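You operate a simulated robot arm through the tools that you are given. There is no shell and no other tool. Be economical: measure what you need, move in short steps, check, and stop when the job is done.

The job below is to be done with a simulated robot arm. You get a single attempt, and the scene is never put back.

TASK
Wax a patch on the toe of the black shoe.
Fine: wax it on the framed black pad and leave it there; use the dauber, put it back and close the wax tin. Set down upright: teal dauber. A coat counts when it lies all over at full strength: go over it till it gets no stronger.

The check looks at the end state, three seconds after you hand in, the way a careful person would. Anything else that was tipped, shoved, dropped, spilled or broken makes it a failure.

THE ROBOT
A 6-joint arm with a two-finger parallel gripper, fixed in place. Base frame: the origin is at the foot of the arm, x ahead of it, y to its left, z up; the work surface is at about z = 0.74. Units: m, rad, N and s.
With the tool pointing down near the work surface it reaches from about 0.2 to 0.64 m from the base axis. Its first joint turns from -1.152 to 1.152 rad. Payload 2.7 kg.
The TCP is the grasp point between the finger pads, 0.023 m short of the fingertips. In the tool frame z runs along the fingers and y along their closing line. Largest opening 0.094 m; finger width 0.038, thickness 0.01; the body of the gripper, 0.054 by 0.096 m, starts 0.039 m behind the TCP.
Orientation is that of the tool frame in the base frame, as a unit quaternion [x, y, z, w]. With the fingers straight down and closing along the base's y, the tool's x points along the base's -x, its y along +y and its z along -z.

THE INTERFACE
- The arm moves only by the tool jog_arm. Its argument "motion" is text: rows parted by semicolons, each of 7 numbers parted by spaces: the shift along the base's x, y, z in units of 25 mm (1.0 is 25 mm), then the turn, a rotation vector about the base's x, y, z in units of 4 degrees (1.0 is 4 degrees), then the opening, from 0 (shut) to 1 (fully open). In form: tx ty tz rx ry rz jaw; .... A call has 1 to 10 rows; each row shifts and turns the commanded pose from where the row before left it. A call with a number of a shift or a turn outside -1 to 1 is refused whole. Rows are played at 5 a second. More than 0.05 m and 0.15 rad between two rows, or a gripper value outside its range, and nothing of the call is played. A pose out of reach is approached as far as the arm can. The call stops where the force on the tool passes 70 N (or 10 N more than at its start, if that is more) or the arm is blocked; 0.2 s more then pass. Each finger travels about 0.045 m/s and halts on what it meets, pressing with about 42 N; the grip force reading is that of the motor and also rises with nothing between the fingers. The clock runs only during rows and for 0.2 s after the last one: add rows that do not move to give the fingers time. It gives the time, the measured TCP pose, the force on the tool (base axes), the opening and the grip force at its end, in the units of the frame above (readings bear some noise), with the torque about the TCP (base axes, N m) and any sound that the robot's microphone picked up, and new pictures: "show" is both (left out), scene, wrist or none.
- Cameras (640 x 400 px; columns grow to the right, rows downward): "scene" is fixed at [0.0819, -0.4437, 1.3922]; the picture's right is [0.67, -0.74, 0.00], its down [-0.50, -0.45, -0.74] and it looks along [0.55, 0.50, -0.67] (base axes); focal length 351 px, centre (320, 200). "wrist" rides on the gripper at [0.086, 0.016, -0.075] in the tool frame; the picture's right is [-0.18, 0.98, 0.00], its down [-0.58, -0.11, -0.81] and it looks along [-0.79, -0.15, 0.59] (tool axes); focal length 243 px, centre (320, 200). There is no depth. A picture from a camera that has moved, and an enlarged one, comes with that camera's place and axes in the base frame and with its lens.
- enlarge(camera, box): a new picture of the part [left, top, right, bottom] of that camera's present view, enlarged. No time passes.
- sign_off(): hands the job in; it is judged then, once.

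Work in short steps. Places have to be worked out from the pictures, the camera data and where the tool is seen: move nearer, look again, correct. Check each grasp and each placing, and mend what went wrong. You have 120 turns and 200 pictures in all, those below and enlarged ones among them. Open the gripper and draw the arm clear of the work before you hand the job in, unless the task says otherwise; then end with one line.

The tools are called after ">>>" as name(argument=value, ...) on one line, values as JSON. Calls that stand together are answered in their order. jog_arm: Moves the arm, as the interface text tells. Its arguments: {"type":"object","properties":{"motion":{"type":"string"},"show":{"type":"string","enum":["both","scene","wrist","none"]}},"required":["motion"]} The other tools are called the same way: enlarge (camera, box) takes an enlarged picture of a part of a camera's view; sign_off () hands the job in.

At the start:

```text
clock: 0.0
tcp_pos: [0.3324, -0.0483, 1.0956]
tcp_rot: [0.0, 1.0, 0.0, 0.0]
wrist_force: [-0.4, 0.8, -0.5]
moment: [-0.01, 0.0, 0.03]
opening: 0.094
finger_force: 0.0
```

scene: 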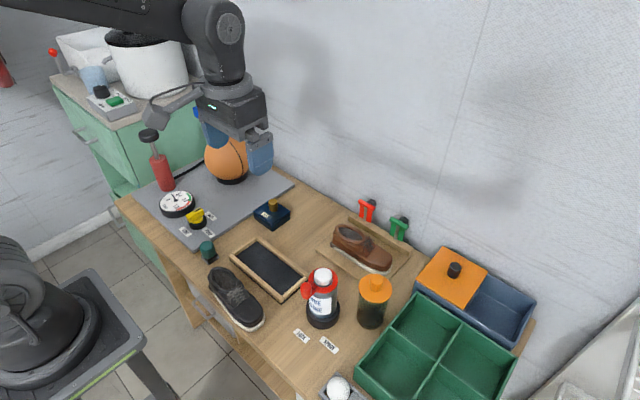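
wrist: 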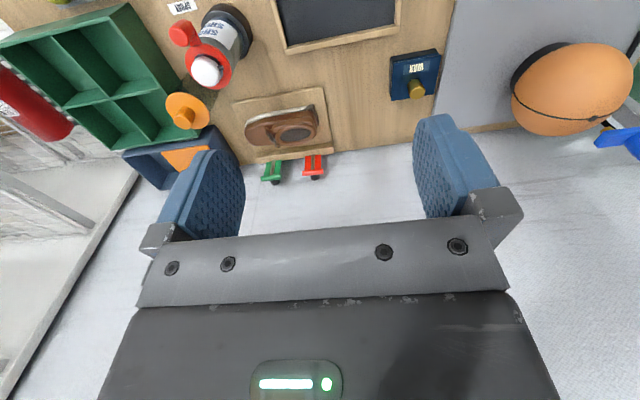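

I'll look at the table more closely before moving.

>>> enlarge(camera="scene", box=[140, 130, 300, 230])

>>> enlarge(camera="scene", box=[190, 220, 350, 320])

>>> enlarge(camera="scene", box=[280, 180, 440, 280])

>>> enlarge(camera="scene", box=[280, 300, 440, 400])

```text
4.00 times, centred on (220, 180) of scene
camera zoom: at [0.0819, -0.4437, 1.3922], right [0.67, -0.74, 0.0], down [-0.5, -0.45, -0.74], along [0.55, 0.5, -0.67], focal length 1406 px, centre (720, 280)
```

zoom: 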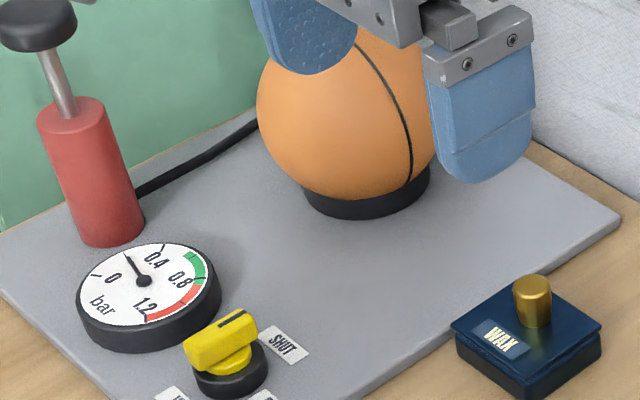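

```text
4.00 times, centred on (270, 270) of scene
camera zoom: at [0.0819, -0.4437, 1.3922], right [0.67, -0.74, 0.0], down [-0.5, -0.45, -0.74], along [0.55, 0.5, -0.67], focal length 1406 px, centre (520, -80)
```

zoom: 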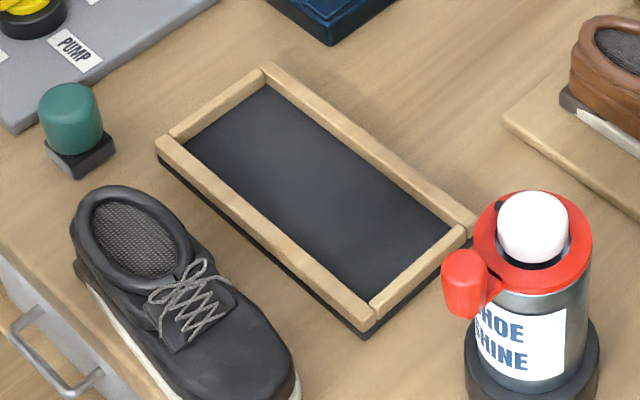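

```text
4.00 times, centred on (360, 230) of scene
camera zoom: at [0.0819, -0.4437, 1.3922], right [0.67, -0.74, 0.0], down [-0.5, -0.45, -0.74], along [0.55, 0.5, -0.67], focal length 1406 px, centre (160, 80)
```

zoom: 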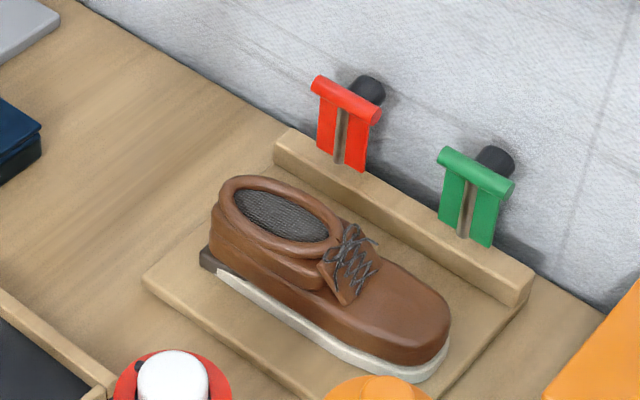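

```text
4.00 times, centred on (360, 350) of scene
camera zoom: at [0.0819, -0.4437, 1.3922], right [0.67, -0.74, 0.0], down [-0.5, -0.45, -0.74], along [0.55, 0.5, -0.67], focal length 1406 px, centre (160, -400)
```

zoom: 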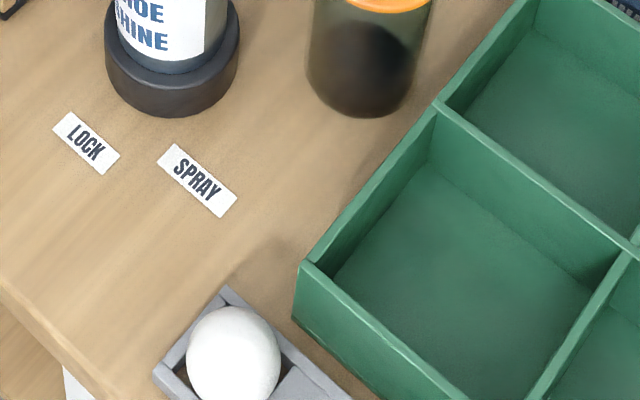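

The teal dauber is around (0.29, 0.09), the closed wax tin around (0.47, 0.08), the framed pad around (0.36, -0.035) and the black shoe around (0.255, -0.06). I'll tilt the wrist back to get a closer view of them.

>>> jog_arm(motion="-0.5 0 0 0 1 0 1;-0.5 0 0 0 1 0 1;-0.5 0 0 0 1 0 1;-0.5 0 0 0 1 0 1;-0.5 0 0 0 1 0 1;-0.5 0 0 0 1 0 1;0 0 0 0 1 0 1;0 0 0 0 1 0 1", show="wrist")

```text
clock: 1.8
tcp_pos: [0.2579, -0.0504, 1.0963]
tcp_rot: [0.0, 0.961, 0.0, -0.276]
wrist_force: [0.4, 0.5, -0.2]
moment: [0.03, 0.0, -0.02]
opening: 0.0942
finger_force: 0.1
camera wrist: at [0.2234, -0.0321, 1.2062], right [0.16, 0.98, -0.1], down [0.92, -0.11, 0.37], along [0.36, -0.15, -0.92], focal length 243 px, centre (320, 200)
```

wrist: 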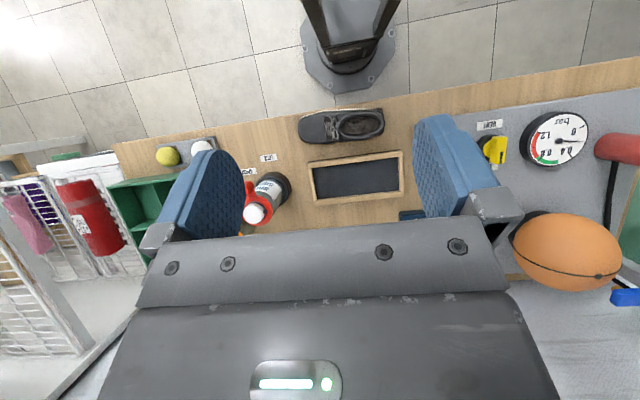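

The shoe and pad are in view now, so I'll enlarge that area.

>>> enlarge(camera="wrist", box=[260, 90, 420, 220])

```text
3.08 times, centred on (340, 155) of wrist
camera zoom: at [0.2234, -0.0321, 1.2062], right [0.16, 0.98, -0.1], down [0.92, -0.11, 0.37], along [0.36, -0.15, -0.92], focal length 746 px, centre (258, 338)
```

zoom: 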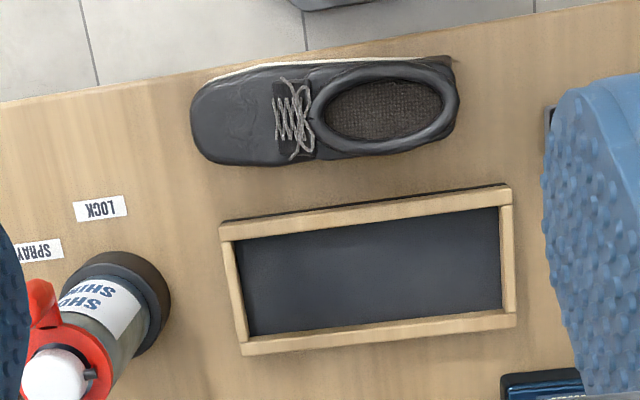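

The shoe lies along y, centre about (0.262, -0.045), toe at -y. The pad is about x 0.325–0.411, y -0.118–0.057. I'll straighten the tool, then yaw it -90° so the fingers close across the shoe.

>>> jog_arm(motion="0 0 0 0 -1 0 1;0 0 0 0 -1 0 1;0 0 0 0 -1 0 1;0 0 0 0 -1 0 1;0 0 0 0 -1 0 1;0 0 0 0 -1 0 1;0 0 0 0 -1 0 1;0 0 0 0 -1 0 1", show="none")

>>> jog_arm(motion="0 0 -0.4 0 0 -1 1;0 0 -0.4 0 0 -1 1;0 0 -0.4 0 0 -1 1;0 0 -0.4 0 0 -1 1;0 0 -0.4 0 0 -1 1;0 0 -0.4 0 0 -1 1;0 0 -0.4 0 0 -1 1;0 0 -0.4 0 0 -1 1;0 0 -0.4 0 0 -1 1;0 0 -0.4 0 0 -1 1", show="none")

>>> jog_arm(motion="0 0 0 0 0 -1 1;0 0 0 0 0 -1 1;0 0 0 0 0 -1 1;0 0 0 0 0 -1 1;0 0 0 0 0 -1 1;0 0 0 0 0 -1 1;0 0 0 0 0 -1 1;0 0 0 0 0 -1 1;0 0 0 0 0 -1 1;0 0 0 0 0 -1 1", show="wrist")

```text
clock: 3.6
tcp_pos: [0.2577, -0.0469, 1.0957]
tcp_rot: [-0.001, 1.0, 0.001, 0.001]
wrist_force: [0.0, -0.7, -0.2]
moment: [-0.01, -0.03, 0.04]
opening: 0.0941
finger_force: 0.1
```

```text
clock: 5.8
tcp_pos: [0.2568, -0.0472, 0.9967]
tcp_rot: [0.342, 0.94, 0.0, 0.0]
wrist_force: [0.7, 0.6, 0.9]
moment: [0.0, 0.0, -0.01]
opening: 0.0937
finger_force: 0.1
```

```text
clock: 8.0
tcp_pos: [0.2578, -0.0481, 0.9953]
tcp_rot: [0.643, 0.766, 0.0, 0.0]
wrist_force: [0.0, 0.4, 0.9]
moment: [0.0, 0.0, -0.03]
opening: 0.0942
finger_force: 0.0
camera wrist: at [0.2588, 0.0406, 1.0713], right [1.0, -0.01, 0.0], down [-0.01, -0.59, 0.81], along [-0.01, -0.81, -0.59], focal length 243 px, centre (320, 200)
```

wrist: 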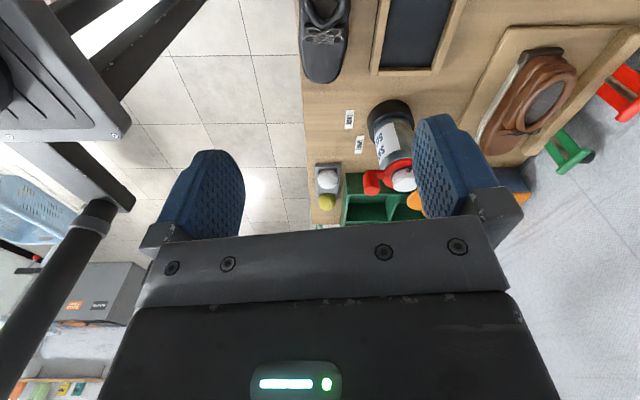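

The yaw is now -80°. I'll back off in +y so the whole shoe comes into view.

>>> jog_arm(motion="0 1 0 0 0 -1 1;0 1 -0.5 0 0 -1 1;0 1 -0.5 0 0 -0.5 1;0 1 -0.5 0 0 0 1;0 1 -0.5 0 0 0 1;0 1 0 0 0 0 1", show="both")

>>> enlarge(camera="wrist", box=[240, 20, 440, 190])

```text
clock: 9.4
tcp_pos: [0.2607, 0.1015, 0.9453]
tcp_rot: [0.707, 0.707, -0.001, 0.0]
wrist_force: [-1.0, -0.2, -0.7]
moment: [0.01, -0.02, -0.01]
opening: 0.0939
finger_force: 0.1
camera wrist: at [0.2763, 0.1889, 1.0203], right [0.98, -0.18, 0.0], down [-0.11, -0.58, 0.81], along [-0.15, -0.79, -0.59], focal length 243 px, centre (320, 200)
```

scene: 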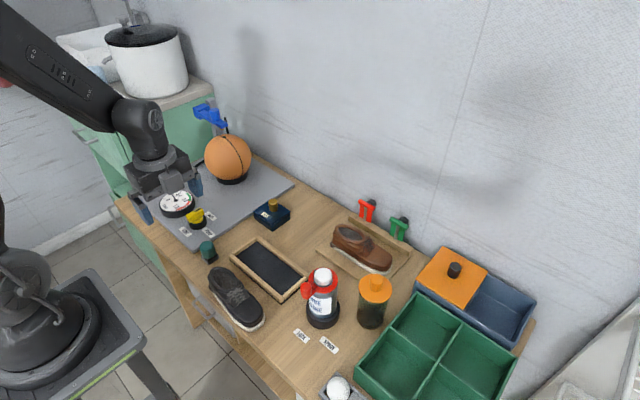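
wrist: 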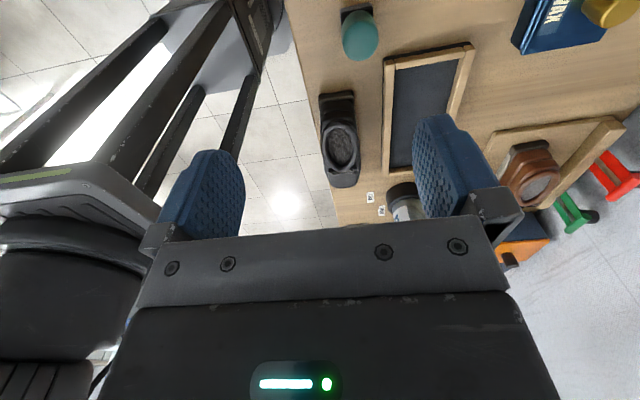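

```text
2.35 times, centred on (340, 105) of wrist
camera zoom: at [0.2763, 0.1889, 1.0203], right [0.98, -0.18, 0.0], down [-0.11, -0.58, 0.81], along [-0.15, -0.79, -0.59], focal length 571 px, centre (273, 424)
```

zoom: 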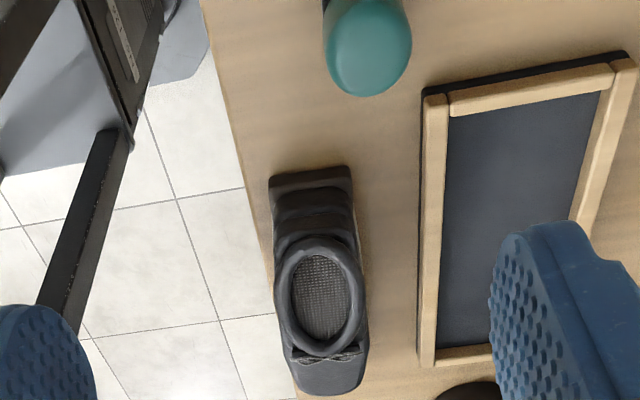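

Heel at about (0.265, 0.026), shoe centre (0.263, -0.045), collar top z≈0.78. I'll move above the shoe with the jaw partly open and come down to z≈0.84 for a check.

>>> jog_arm(motion="0.1 -1 0 0 0 0 0.8;0 -1 0 0 0 0 0.8;0 -1 0 0 0 0 0.8;0 -1 0 0 0 0 0.8;0 -1 0 0 0 0 0.8;0 -0.85 -0.4 0 0 0 0.8;0 0 -1 0 0 0 0.8;0 0 -1 0 0 0 0.8;0 0 -1 0 0 0 0.8;0 0 -0.8 0 0 0 0.8", show="both")

>>> enlarge(camera="scene", box=[180, 220, 340, 350])

```text
clock: 11.6
tcp_pos: [0.2606, -0.0414, 0.8393]
tcp_rot: [0.707, 0.707, 0.0, 0.0]
wrist_force: [0.2, 0.2, -0.5]
moment: [-0.02, 0.03, 0.02]
opening: 0.0754
finger_force: 0.0
camera wrist: at [0.2773, 0.0448, 0.9149], right [0.98, -0.18, 0.0], down [-0.11, -0.58, 0.81], along [-0.15, -0.79, -0.59], focal length 243 px, centre (320, 200)
```

scene: 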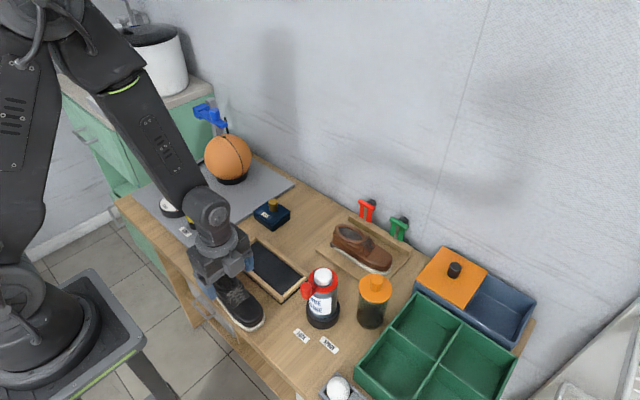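
wrist: 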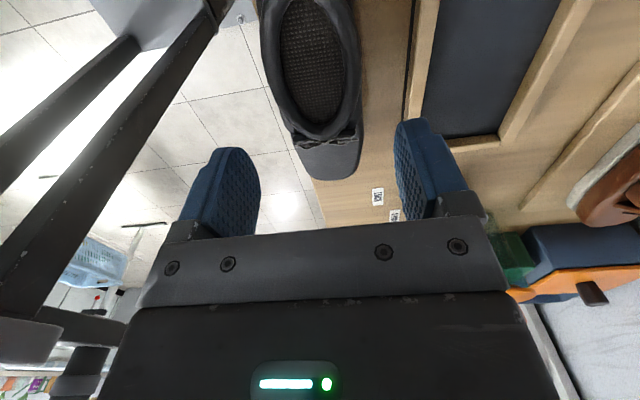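

```text
3.08 times, centred on (260, 285) of scene
camera zoom: at [0.0819, -0.4437, 1.3922], right [0.67, -0.74, 0.0], down [-0.5, -0.45, -0.74], along [0.55, 0.5, -0.67], focal length 1081 px, centre (505, -62)
```

zoom: 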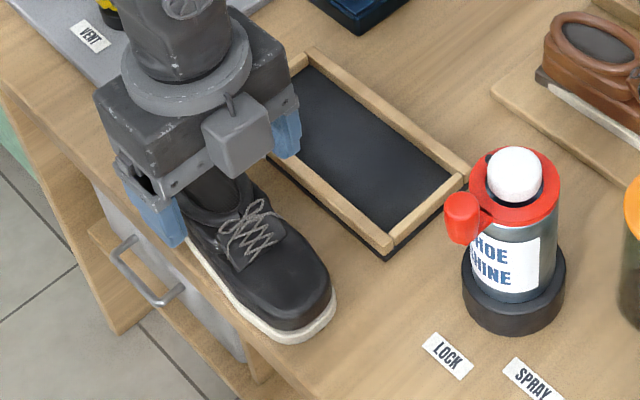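

The shoe toe leans about 3–4° toward -x. I'll turn to match, come down to z≈0.781 and close.

>>> jog_arm(motion="0 -0.2 -0.8 0 0 -0.8 0.8;0 0 -0.8 0 0 0 0.8;0 0 -0.73 0 0 0 0.8;0 0 0 0 0 0 0.8;0 0 0 0 0 0 0.6;0 0 0 0 0 0 0.45;0 0 0 0 0 0 0.4;0 0 0 0 0 0 0.4", show="both")

>>> enlarge(camera="scene", box=[180, 220, 340, 350])

```text
clock: 13.4
tcp_pos: [0.2612, -0.05, 0.7817]
tcp_rot: [0.726, 0.688, -0.001, 0.0]
wrist_force: [0.5, 0.6, -0.2]
moment: [0.01, 0.02, 0.03]
opening: 0.0556
finger_force: 42.3
camera wrist: at [0.2815, 0.037, 0.8568], right [0.97, -0.24, 0.0], down [-0.14, -0.57, 0.81], along [-0.19, -0.78, -0.59], focal length 243 px, centre (320, 200)
```

scene: 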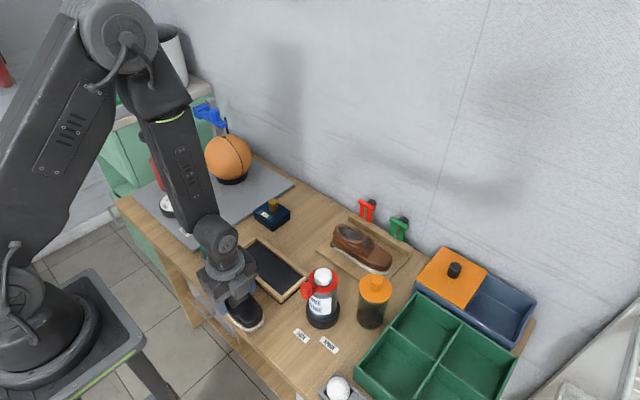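
wrist: 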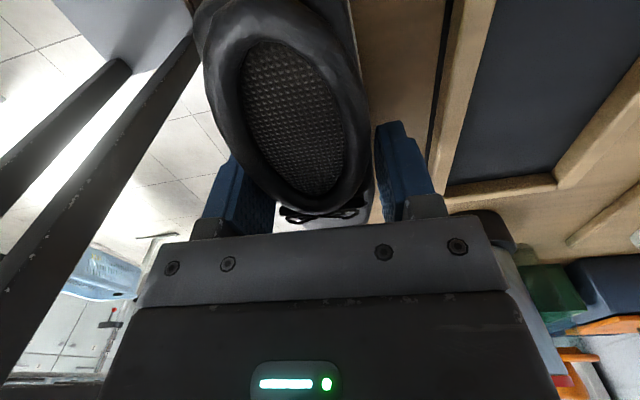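

```text
3.08 times, centred on (260, 285) of scene
camera zoom: at [0.082, -0.4437, 1.3922], right [0.67, -0.74, 0.0], down [-0.5, -0.45, -0.74], along [0.55, 0.5, -0.67], focal length 1081 px, centre (505, -62)
```

zoom: 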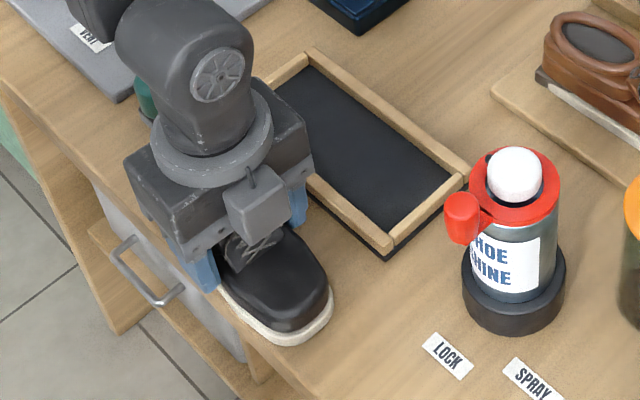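

It is held at 0.0556 m with 42 N. I'll lift it straight up.

>>> jog_arm(motion="0 0 0.3 0 0 0 0.3;0 0 0.6 0 0 0 0.3;0 0 0.8 0 0 0 0.3;0 0 0.8 0 0 0 0.3;0 0 0 0 0 0 0.3", show="both")

>>> enlarge(camera="scene", box=[180, 220, 340, 350])

```text
clock: 14.6
tcp_pos: [0.26, -0.0487, 0.8456]
tcp_rot: [0.726, 0.687, 0.0, 0.0]
wrist_force: [0.0, 0.5, -1.2]
moment: [0.0, -0.02, 0.01]
opening: 0.0554
finger_force: 42.1
camera wrist: at [0.281, 0.0368, 0.9198], right [0.97, -0.24, 0.0], down [-0.14, -0.57, 0.81], along [-0.19, -0.78, -0.59], focal length 243 px, centre (320, 200)
```

scene: 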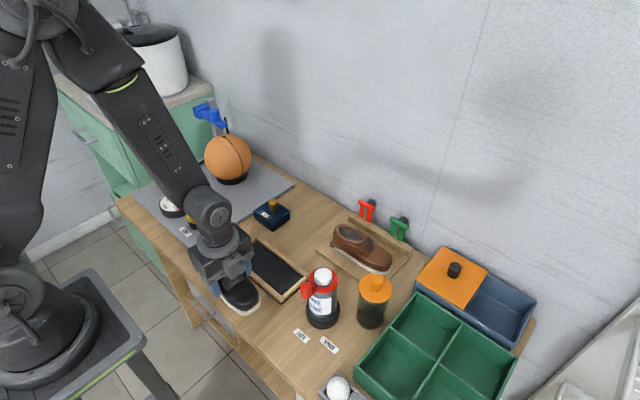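
wrist: 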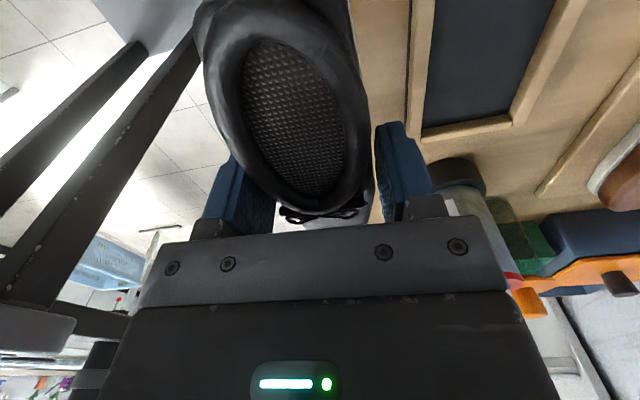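

```text
3.08 times, centred on (260, 285) of scene
camera zoom: at [0.0819, -0.4437, 1.3922], right [0.67, -0.74, 0.0], down [-0.5, -0.45, -0.74], along [0.55, 0.5, -0.67], focal length 1081 px, centre (505, -62)
```

zoom: 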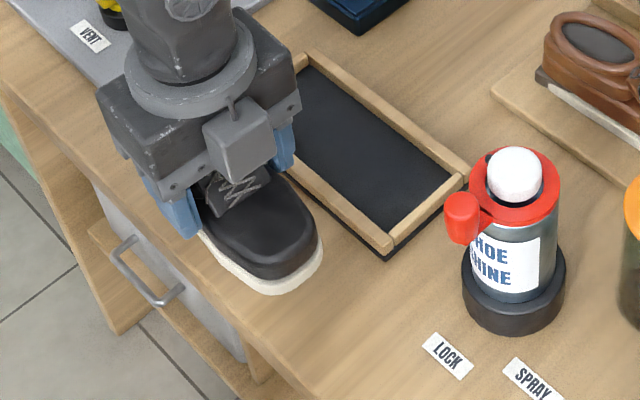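

It lifted cleanly. I'll carry it over the pad, centre about (0.3685, -0.030), square up the yaw and check alignment.

>>> jog_arm(motion="0.6 0.1 0 0 0 0.2 0.3;0.75 0.1 0 0 0 0.2 0.3;0.75 0.1 0 0 0 0.2 0.3;0.75 0.1 0 0 0 0.2 0.3;0.75 0.2 0 0 0 0 0.3;0.74 0.12 0 0 0 0 0.3;0 0 -0.6 0 0 0 0.3;0 0 0 0 0 0 0.3", show="both")

>>> enlarge(camera="scene", box=[200, 210, 340, 330])

>>> enlarge(camera="wrist", box=[180, 0, 420, 230])

```text
clock: 16.4
tcp_pos: [0.3684, -0.0333, 0.8298]
tcp_rot: [0.707, 0.707, 0.0, 0.001]
wrist_force: [0.9, -0.3, -1.5]
moment: [-0.03, 0.01, 0.01]
opening: 0.0555
finger_force: 42.3
camera wrist: at [0.3848, 0.0543, 0.905], right [0.98, -0.18, 0.0], down [-0.11, -0.58, 0.81], along [-0.15, -0.79, -0.59], focal length 243 px, centre (320, 200)
```

scene: 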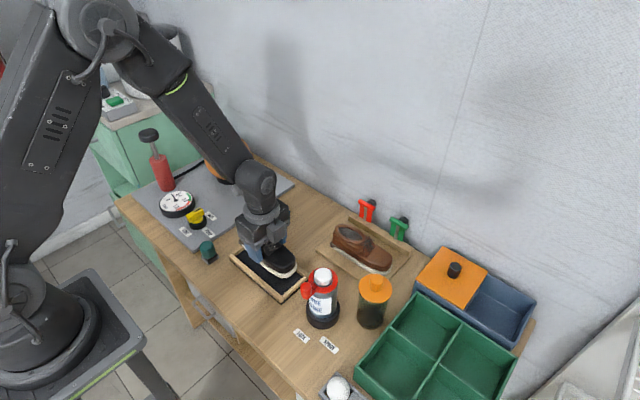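
wrist: 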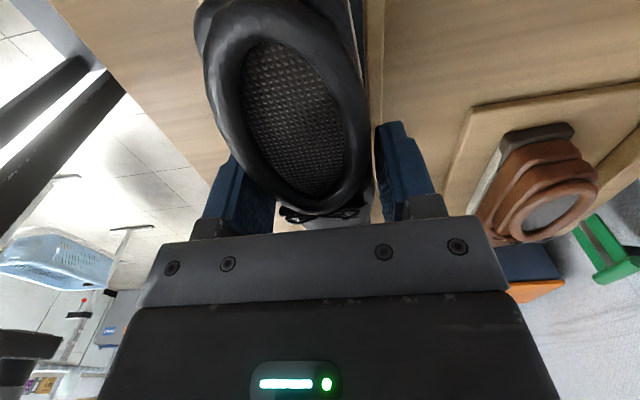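

```text
3.33 times, centred on (270, 270) of scene
camera zoom: at [0.082, -0.4437, 1.3922], right [0.67, -0.74, 0.0], down [-0.5, -0.45, -0.74], along [0.55, 0.5, -0.67], focal length 1171 px, centre (487, -33)
```

zoom: 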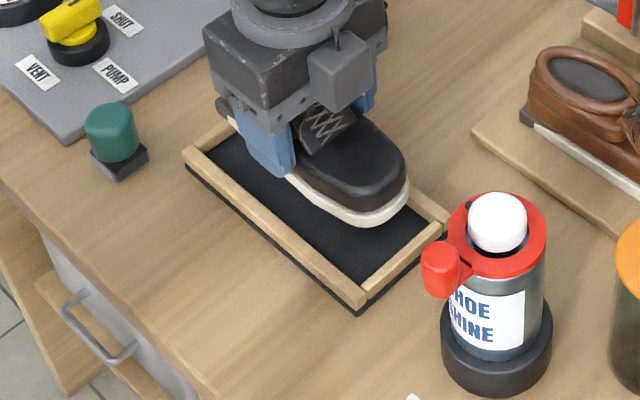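

```text
1.74 times, centred on (300, 115) of wrist
camera zoom: at [0.3848, 0.0543, 0.905], right [0.98, -0.18, 0.0], down [-0.11, -0.58, 0.81], along [-0.15, -0.79, -0.59], focal length 422 px, centre (355, 348)
```

zoom: 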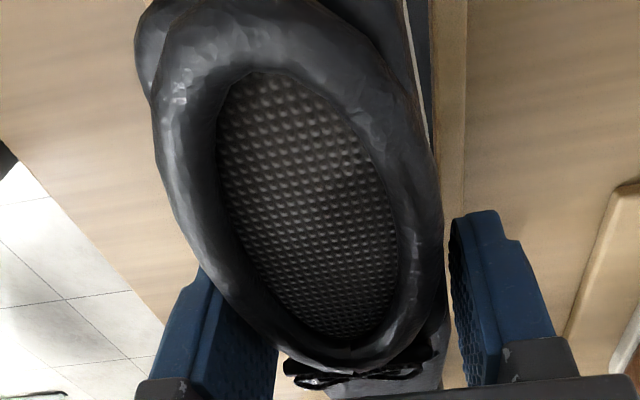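

In the scene camera the sole is centred within about 2 mm of the frame opening (x≈0.366 against 0.365, toe -0.1055 against -0.111). I'll shift slightly and lower it.

>>> jog_arm(motion="-0.06 0.02 -0.4 0 0 0 0.3;0 0 -0.4 0 0 0 0.3;0 0 -0.4 0 0 0 0.3;0 0 0 0 0 0 0.3", show="scene")

>>> enlarge(camera="scene", box=[200, 210, 340, 330])

```text
clock: 17.4
tcp_pos: [0.3683, -0.0313, 0.8004]
tcp_rot: [0.707, 0.707, 0.0, 0.0]
wrist_force: [-0.1, -0.1, -0.6]
moment: [0.01, 0.04, 0.0]
opening: 0.0554
finger_force: 42.0
```

scene: 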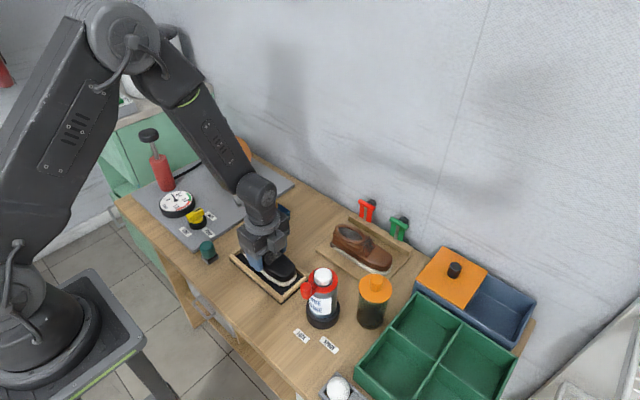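

```text
3.33 times, centred on (270, 270) of scene
camera zoom: at [0.082, -0.4437, 1.3922], right [0.67, -0.74, 0.0], down [-0.5, -0.45, -0.74], along [0.55, 0.5, -0.67], focal length 1171 px, centre (487, -33)
```

zoom: 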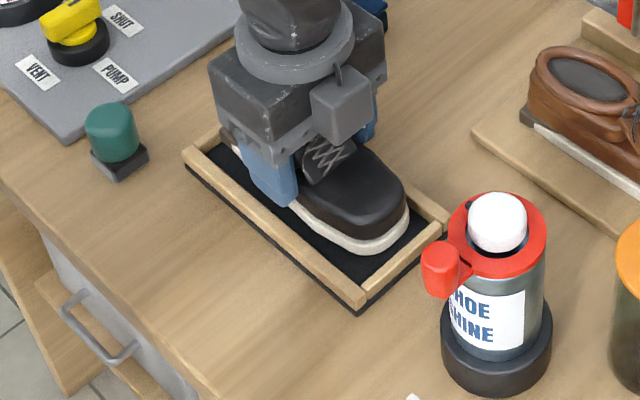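

Alignment still looks good, with the sole about 1 cm above the pad. I'll lower slowly until it touches.

>>> jog_arm(motion="-0.04 0 -0.15 0 0 0 0.3;0 0 -0.15 0 0 0 0.3;0 0 0 0 0 0 0.3", show="none")

>>> enlarge(camera="scene", box=[200, 210, 340, 330])

```text
clock: 18.2
tcp_pos: [0.3677, -0.0301, 0.7914]
tcp_rot: [0.707, 0.707, 0.0, -0.001]
wrist_force: [-0.2, 0.5, -0.3]
moment: [0.01, -0.01, -0.02]
opening: 0.0556
finger_force: 42.4
```

```text
3.33 times, centred on (270, 270) of scene
camera zoom: at [0.082, -0.4437, 1.3922], right [0.67, -0.74, 0.0], down [-0.5, -0.45, -0.74], along [0.55, 0.5, -0.67], focal length 1171 px, centre (487, -33)
```

zoom: 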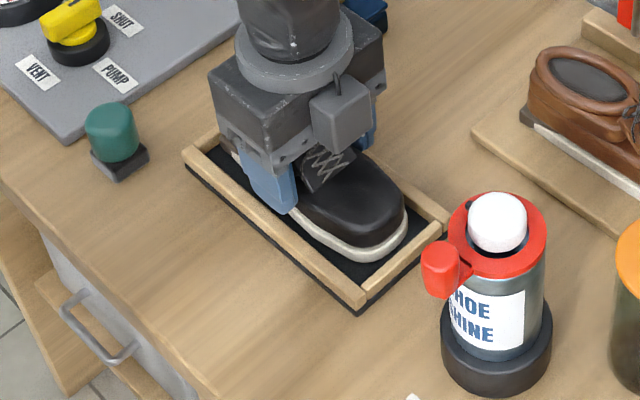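

No contact force yet, so I'll keep lowering in 2 mm steps.

>>> jog_arm(motion="0 0.08 -0.08 0 0 0 0.3;0 0 0 0 0 0 0.3", show="none")

>>> jog_arm(motion="0 0 -0.08 0 0 0 0.3;0 0 0 0 0 0 0.3", show="none")

>>> enlarge(camera="scene", box=[200, 210, 340, 330])

```text
clock: 18.8
tcp_pos: [0.3675, -0.0282, 0.7908]
tcp_rot: [0.708, 0.707, 0.0, 0.0]
wrist_force: [0.5, 1.6, -1.1]
moment: [-0.01, -0.04, 0.01]
opening: 0.0556
finger_force: 42.1
```

```text
clock: 19.4
tcp_pos: [0.3672, -0.0276, 0.79]
tcp_rot: [0.707, 0.707, 0.002, 0.0]
wrist_force: [-8.6, 2.5, 27.5]
moment: [-0.54, 0.09, -0.01]
opening: 0.0555
finger_force: 41.9
```

```text
3.33 times, centred on (270, 270) of scene
camera zoom: at [0.0815, -0.4436, 1.3922], right [0.67, -0.74, 0.0], down [-0.5, -0.45, -0.74], along [0.55, 0.5, -0.67], focal length 1171 px, centre (487, -33)
```

zoom: 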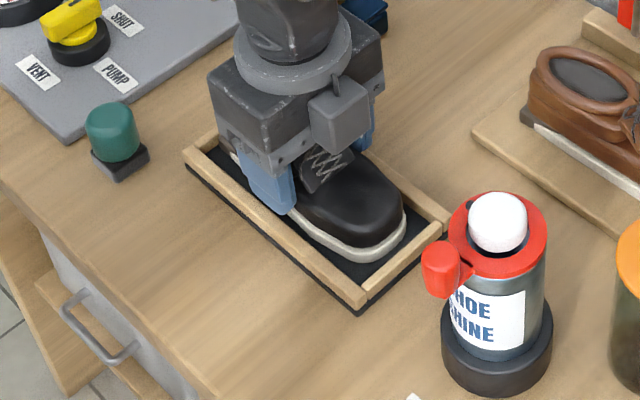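

27 N contact at z=0.790 puts the sole on the pad at about 0.748. I'll ease up slightly, release and rise.

>>> jog_arm(motion="0 0 0.06 0 0 0 0.4;0 0 0 0 0 0 0.65;0 0 0 0 0 0 0.8;0 0 0 0 0 0 0.8;0 0 0 0 0 0 0.8;0 0 0.6 0 0 0 0.8;0 0 1 0 0 0 0.8;0 0 1 0 0 0 0.8;0 0.5 1 0 0 0 1;0 1 1 0 0 0 1", show="wrist")

>>> enlarge(camera="scene", box=[200, 210, 340, 330])

```text
clock: 21.6
tcp_pos: [0.364, 0.011, 0.9035]
tcp_rot: [0.707, 0.708, -0.001, -0.001]
wrist_force: [0.0, 0.2, -0.8]
moment: [-0.01, -0.02, -0.03]
opening: 0.0939
finger_force: 0.0
camera wrist: at [0.3797, 0.0973, 0.9789], right [0.98, -0.18, 0.0], down [-0.11, -0.58, 0.81], along [-0.15, -0.79, -0.59], focal length 243 px, centre (320, 200)
```

wrist: 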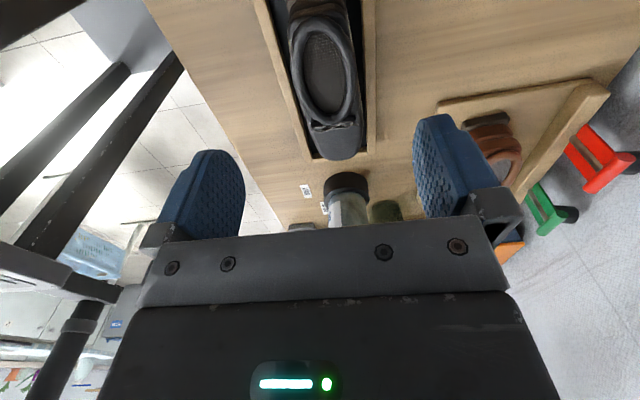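

```text
3.33 times, centred on (270, 270) of scene
camera zoom: at [0.0819, -0.4438, 1.3922], right [0.67, -0.74, 0.0], down [-0.5, -0.45, -0.74], along [0.55, 0.5, -0.67], focal length 1171 px, centre (487, -33)
```

zoom: 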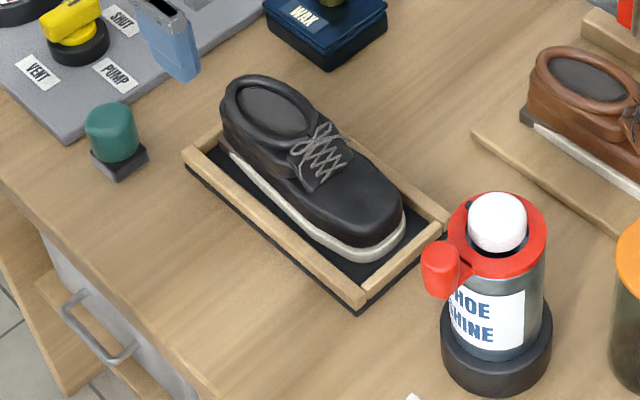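

The shoe is sitting in the frame. Next I'll back off to view the heel end, the wax tin and the dauber.

>>> jog_arm(motion="0.6 1 0 0 0 0 1;0.6 1 0 0 0 0 1;0.6 1 0 0 0 0 1;0.6 1 0 0 0 0 1;0.6 1 0 0 0 0 1;0.6 1 0 0 0 0 1;0.3 1 0 0 0 0 1;0 0.8 0 0 0 0 1", show="wrist")

>>> enlarge(camera="wrist", box=[160, 0, 400, 150])

```text
clock: 23.4
tcp_pos: [0.4639, 0.2038, 0.9067]
tcp_rot: [0.707, 0.707, 0.001, 0.0]
wrist_force: [-0.1, 0.2, -0.5]
moment: [0.01, -0.01, -0.01]
opening: 0.094
finger_force: 0.0
camera wrist: at [0.48, 0.2915, 0.9793], right [0.98, -0.18, 0.0], down [-0.11, -0.58, 0.81], along [-0.15, -0.79, -0.59], focal length 243 px, centre (320, 200)
```

wrist: 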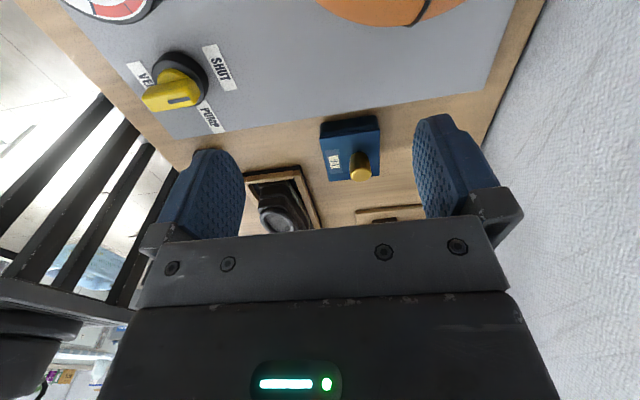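

```text
2.67 times, centred on (280, 75) of wrist
camera zoom: at [0.48, 0.2915, 0.9793], right [0.98, -0.18, 0.0], down [-0.11, -0.58, 0.81], along [-0.15, -0.79, -0.59], focal length 647 px, centre (427, 533)
```

zoom: 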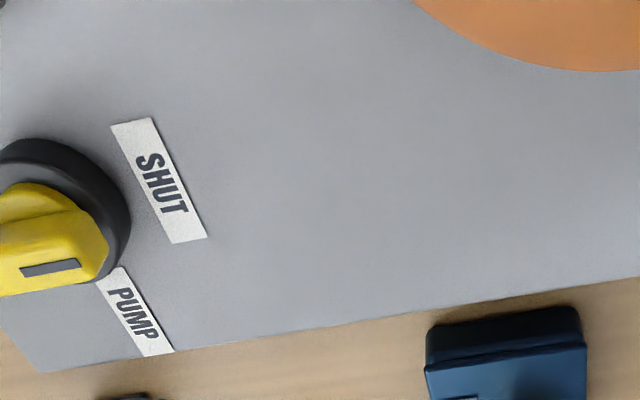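

>>> enlarge(camera="wrist", box=[230, 100, 430, 240])

```text
2.86 times, centred on (330, 170) of wrist
camera zoom: at [0.48, 0.2915, 0.9793], right [0.98, -0.18, 0.0], down [-0.11, -0.58, 0.81], along [-0.15, -0.79, -0.59], focal length 693 px, centre (291, 286)
```

zoom: 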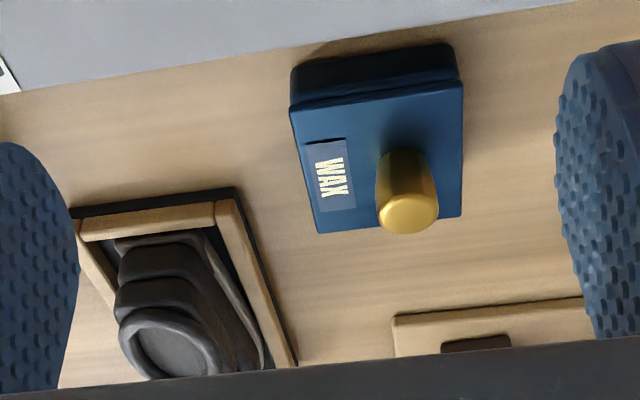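

The heel is seated inside the frame. The knob is about (0.488, 0.081), z 0.763–0.79, and the lid about 0.067×0.075. I'll move above the knob and check.

>>> jog_arm(motion="0.2 -1 0 0 0 0 0.7;0.2 -1 -0.4 0 0 0 0.6;0.2 -1 -0.4 0 0 0 0.55;0.2 -1 -0.4 0 0 0 0.5;0.16 -0.9 -0.4 0 0 0 0.5;0 0 -0.6 0 0 0 0.5;0 0 0 0 0 0 0.5", show="wrist")

>>> enlarge(camera="scene", box=[210, 150, 350, 270])

```text
clock: 25.0
tcp_pos: [0.4893, 0.082, 0.8496]
tcp_rot: [0.707, 0.707, -0.001, 0.0]
wrist_force: [0.3, -0.1, 0.3]
moment: [-0.02, 0.01, 0.03]
opening: 0.047
finger_force: 0.1
camera wrist: at [0.5052, 0.17, 0.9251], right [0.98, -0.18, 0.0], down [-0.11, -0.58, 0.81], along [-0.15, -0.79, -0.59], focal length 243 px, centre (320, 200)
```

wrist: 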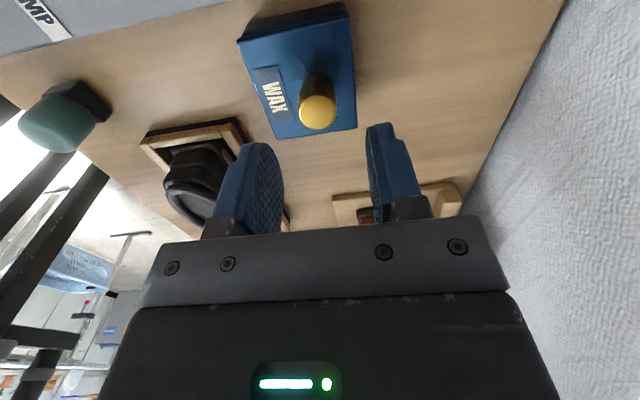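

```text
3.33 times, centred on (280, 210) of scene
camera zoom: at [0.0819, -0.4437, 1.3922], right [0.67, -0.74, 0.0], down [-0.5, -0.45, -0.74], along [0.55, 0.5, -0.67], focal length 1171 px, centre (453, 167)
```

zoom: 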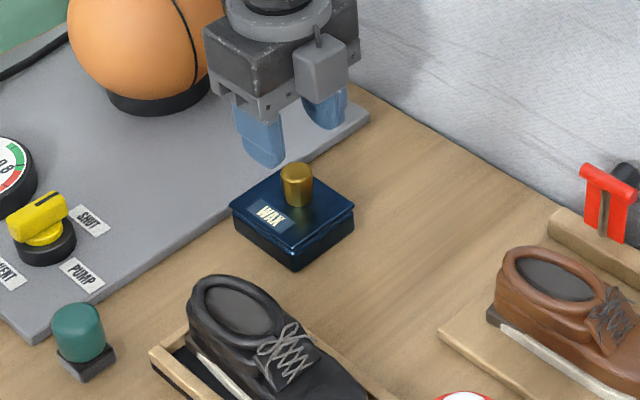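

The wrist view confirms the knob at about (0.487, 0.082). I'll descend and grip it.

>>> jog_arm(motion="-0.08 0.02 -0.8 0 0 0 0.5;0 0 -0.8 0 0 0 0.5;0 0 -0.8 0 0 0 0.5;0 0 -0.06 0 0 0 0.5;0 0 0 0 0 0 0.35;0 0 0 0 0 0 0.2;0 0 0 0 0 0 0.1;0 0 0 0 0 0 0.1", show="wrist")

>>> enlarge(camera="scene", box=[210, 150, 350, 270])

```text
clock: 26.6
tcp_pos: [0.4866, 0.0832, 0.7945]
tcp_rot: [0.706, 0.708, 0.001, 0.002]
wrist_force: [4.8, -0.2, 1.7]
moment: [0.01, -0.01, 0.04]
opening: 0.0231
finger_force: 15.5
stopped in row 8: the force on the tool passed its limit (the readings are from after the stop); the commanded pose is now the measured one
camera wrist: at [0.5033, 0.1694, 0.8691], right [0.98, -0.18, 0.0], down [-0.11, -0.58, 0.81], along [-0.14, -0.79, -0.59], focal length 243 px, centre (320, 200)
```

wrist: 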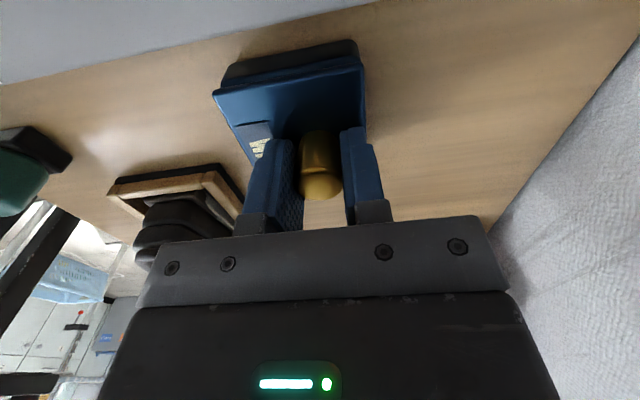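

```text
3.33 times, centred on (280, 210) of scene
camera zoom: at [0.082, -0.4437, 1.3922], right [0.67, -0.74, 0.0], down [-0.5, -0.45, -0.74], along [0.55, 0.5, -0.67], focal length 1171 px, centre (453, 167)
```

zoom: 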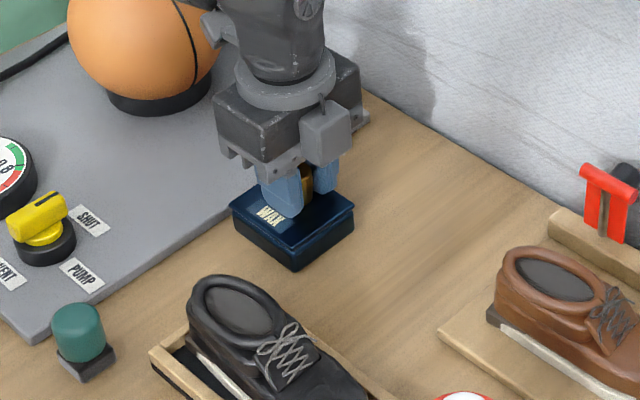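

The fingertips met the lid top at about z=0.771 and the tin did not shift. I'll rise 3 mm and finish closing on the knob.

>>> jog_arm(motion="0 0 0.12 0 0 0 0.25;0 0 0 0 0 0 0.1;0 0 0 0 0 0 0.1;0 0 0 0 0 0 0.1", show="none")

```text
clock: 27.6
tcp_pos: [0.4889, 0.0834, 0.7959]
tcp_rot: [0.707, 0.707, 0.0, 0.001]
wrist_force: [18.8, -0.3, -14.9]
moment: [-0.05, -0.13, -0.02]
opening: 0.0228
finger_force: 45.3
```

Holding the knob at 0.0228 m, but there is a side load of about 19 N in +x and a 15 N pull. I'll shift +x to relieve it, then lift gently.

>>> jog_arm(motion="0.1 0 0 0 0 0 0.1;0 0 0.1 0 0 0 0.1;0 0 0 0 0 0 0.1", show="wrist")

>>> enlarge(camera="scene", box=[210, 150, 350, 270])

```text
clock: 28.4
tcp_pos: [0.487, 0.0823, 0.7964]
tcp_rot: [0.707, 0.707, -0.003, -0.002]
wrist_force: [8.5, 1.0, -35.5]
moment: [0.45, -0.13, -0.06]
opening: 0.0228
finger_force: 45.4
camera wrist: at [0.5043, 0.169, 0.8707], right [0.98, -0.18, -0.01], down [-0.1, -0.58, 0.81], along [-0.15, -0.79, -0.59], focal length 243 px, centre (320, 200)
```

wrist: 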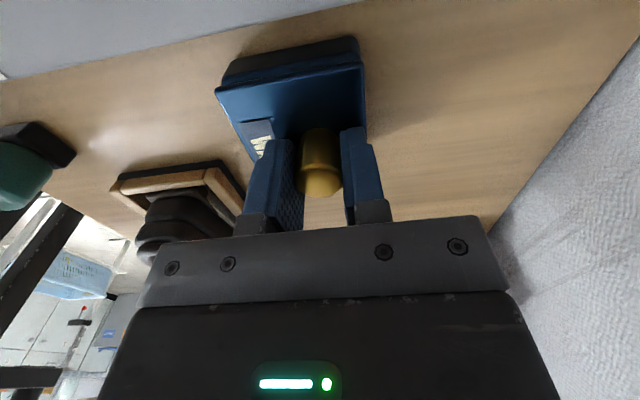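

```text
3.33 times, centred on (280, 210) of scene
camera zoom: at [0.0827, -0.4436, 1.3921], right [0.67, -0.74, 0.0], down [-0.5, -0.45, -0.74], along [0.55, 0.5, -0.67], focal length 1171 px, centre (453, 167)
```

zoom: 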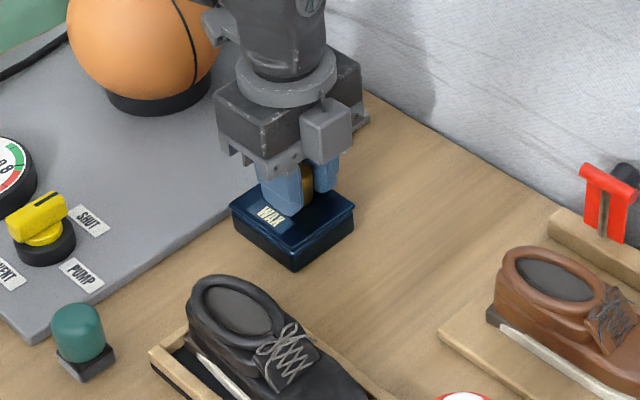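

A 35 N pull doesn't lift the lid, so it may be hinged, sliding or snug. I'll look at it closely before pulling harder.

>>> enlarge(camera="scene", box=[255, 190, 295, 220])

>>> enlarge(camera="wrist", box=[200, 30, 400, 210])

```text
13.33 times, centred on (275, 205) of scene
camera zoom: at [0.0827, -0.4436, 1.3921], right [0.67, -0.74, 0.0], down [-0.5, -0.45, -0.74], along [0.55, 0.5, -0.67], focal length 4685 px, centre (920, 133)
```

zoom: 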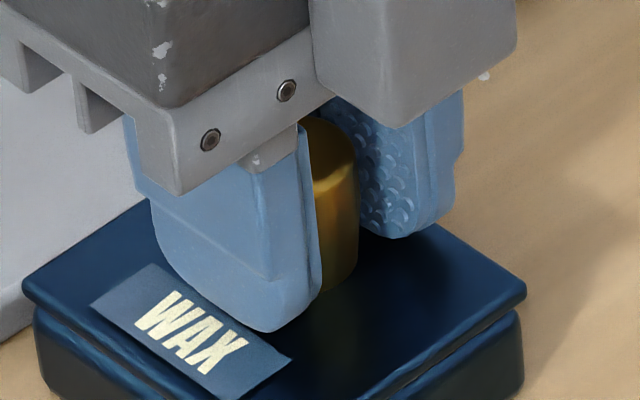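

```text
2.22 times, centred on (300, 120) of wrist
camera zoom: at [0.5043, 0.169, 0.8707], right [0.98, -0.18, -0.01], down [-0.1, -0.58, 0.81], along [-0.15, -0.79, -0.59], focal length 539 px, centre (364, 378)
```

zoom: 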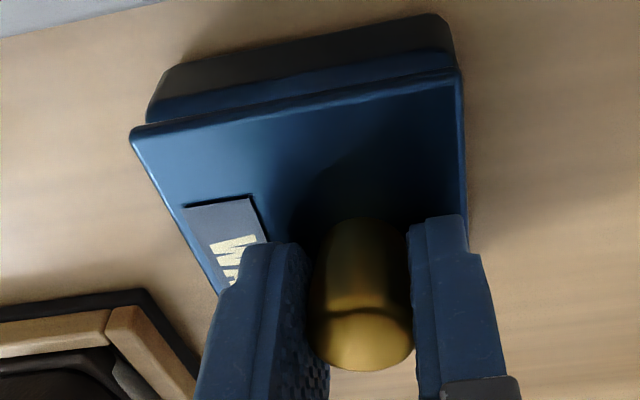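

I'll compare with the other lidded box on the bench before choosing a direction.

>>> enlarge(camera="scene", box=[400, 235, 550, 345])

>>> enlarge(camera="scene", box=[245, 195, 305, 235])

```text
3.64 times, centred on (475, 290) of scene
camera zoom: at [0.0827, -0.4436, 1.3921], right [0.67, -0.74, 0.0], down [-0.5, -0.45, -0.74], along [0.55, 0.5, -0.67], focal length 1278 px, centre (-244, -127)
```

zoom: 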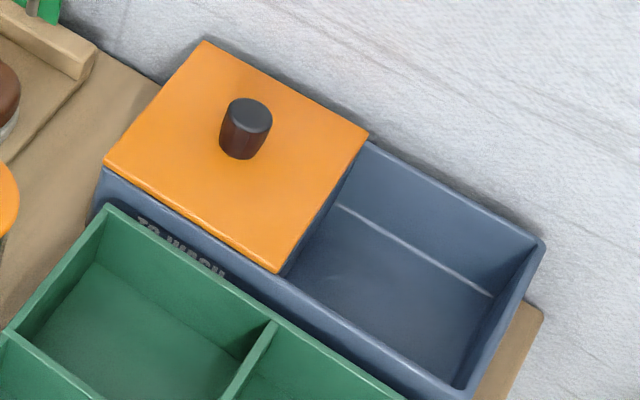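

```text
10.00 times, centred on (275, 215) of scene
camera zoom: at [0.0827, -0.4436, 1.3921], right [0.67, -0.74, 0.0], down [-0.5, -0.45, -0.74], along [0.55, 0.5, -0.67], focal length 3514 px, centre (770, 50)
```

zoom: 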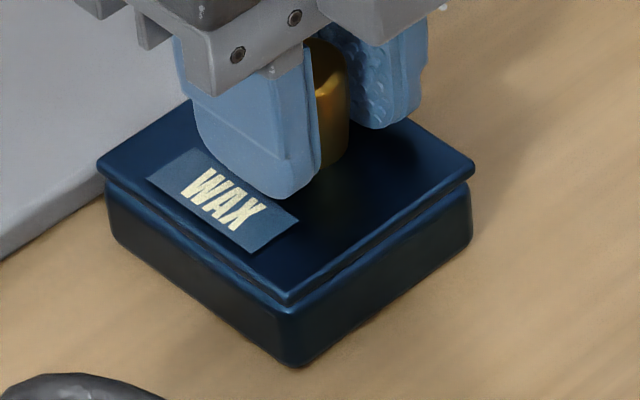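

No hinge or runner is visible, so it looks like a push-fit lid. I'll pull a bit more, in small steps.

>>> jog_arm(motion="0 0 0.06 0 0 0 0;0 0 0.06 0 0 0 0;0 0 0 0 0 0 0", show="wrist")

>>> enlarge(camera="scene", box=[245, 185, 305, 235])

```text
clock: 29.2
tcp_pos: [0.4867, 0.0813, 0.8]
tcp_rot: [0.708, 0.707, -0.004, -0.002]
wrist_force: [5.1, 0.7, -39.2]
moment: [-0.07, -0.1, -0.02]
opening: 0.0227
finger_force: 45.1
camera wrist: at [0.5044, 0.1689, 0.8742], right [0.98, -0.18, -0.01], down [-0.1, -0.58, 0.81], along [-0.15, -0.79, -0.59], focal length 243 px, centre (320, 200)
```

wrist: 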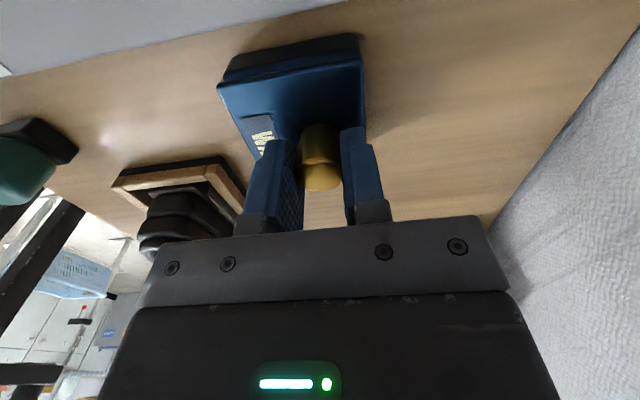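

```text
8.00 times, centred on (275, 210) of scene
camera zoom: at [0.0826, -0.4436, 1.3922], right [0.67, -0.74, 0.0], down [-0.5, -0.45, -0.74], along [0.55, 0.5, -0.67], focal length 2811 px, centre (680, 120)
```

zoom: 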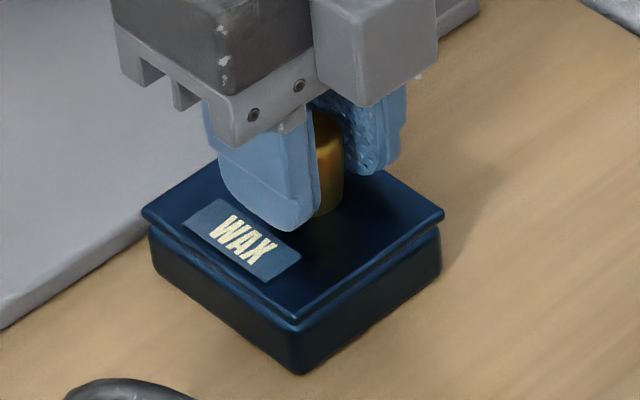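

The fingers slip on the knob at about 39 N and the lid hasn't moved, so it doesn't lift. It probably slides. I'll settle back down and try gentle sideways pushes, starting with +x.

>>> jog_arm(motion="0 0 -0.2 0 0 0 0.3;0 0 0 0 0 0 0.3;0 0 0 0 0 0 0;0 0 0 0 0 0 0;0 0 0 0 0 0 0", show="none")

>>> jog_arm(motion="0.1 0 0 0 0 0 0;0.1 0 0 0 0 0 0;0 0 0 0 0 0 0", show="none")

```text
clock: 30.4
tcp_pos: [0.4881, 0.0818, 0.7963]
tcp_rot: [0.707, 0.707, -0.001, -0.001]
wrist_force: [-18.8, -0.1, 16.1]
moment: [-0.12, 0.14, 0.06]
opening: 0.0229
finger_force: 45.0
```

```text
clock: 31.2
tcp_pos: [0.4877, 0.0809, 0.7974]
tcp_rot: [0.707, 0.707, -0.008, -0.005]
wrist_force: [-49.4, 0.6, 33.9]
moment: [0.79, 0.26, 0.1]
opening: 0.0226
finger_force: 44.8
```

+x is blocked at 49 N. I'll undo that and try -x.

>>> jog_arm(motion="-0.2 0 0 0 0 0 0;-0.06 0 0.06 0 0 0 0;-0.1 0 0 0 0 0 0;-0.1 0 0 0 0 0 0;0 0 0 0 0 0 0", show="none")

```text
clock: 32.5
tcp_pos: [0.487, 0.0823, 0.7983]
tcp_rot: [0.707, 0.707, 0.007, 0.005]
wrist_force: [49.8, -2.2, -38.8]
moment: [-0.48, 0.19, -0.14]
opening: 0.0228
finger_force: 44.9
```

-x is blocked as well. I'll re-centre and try -y.

>>> jog_arm(motion="0.2 0 0 0 0 0 0;0 -0.1 0 0 0 0 0;0 -0.1 0 0 0 0 0;0 0 0 0 0 0 0", show="none")

```text
clock: 33.5
tcp_pos: [0.4885, 0.0769, 0.7982]
tcp_rot: [0.708, 0.707, 0.002, 0.0]
wrist_force: [18.0, 0.7, -5.5]
moment: [1.09, -0.12, -0.18]
opening: 0.0228
finger_force: 44.7
```

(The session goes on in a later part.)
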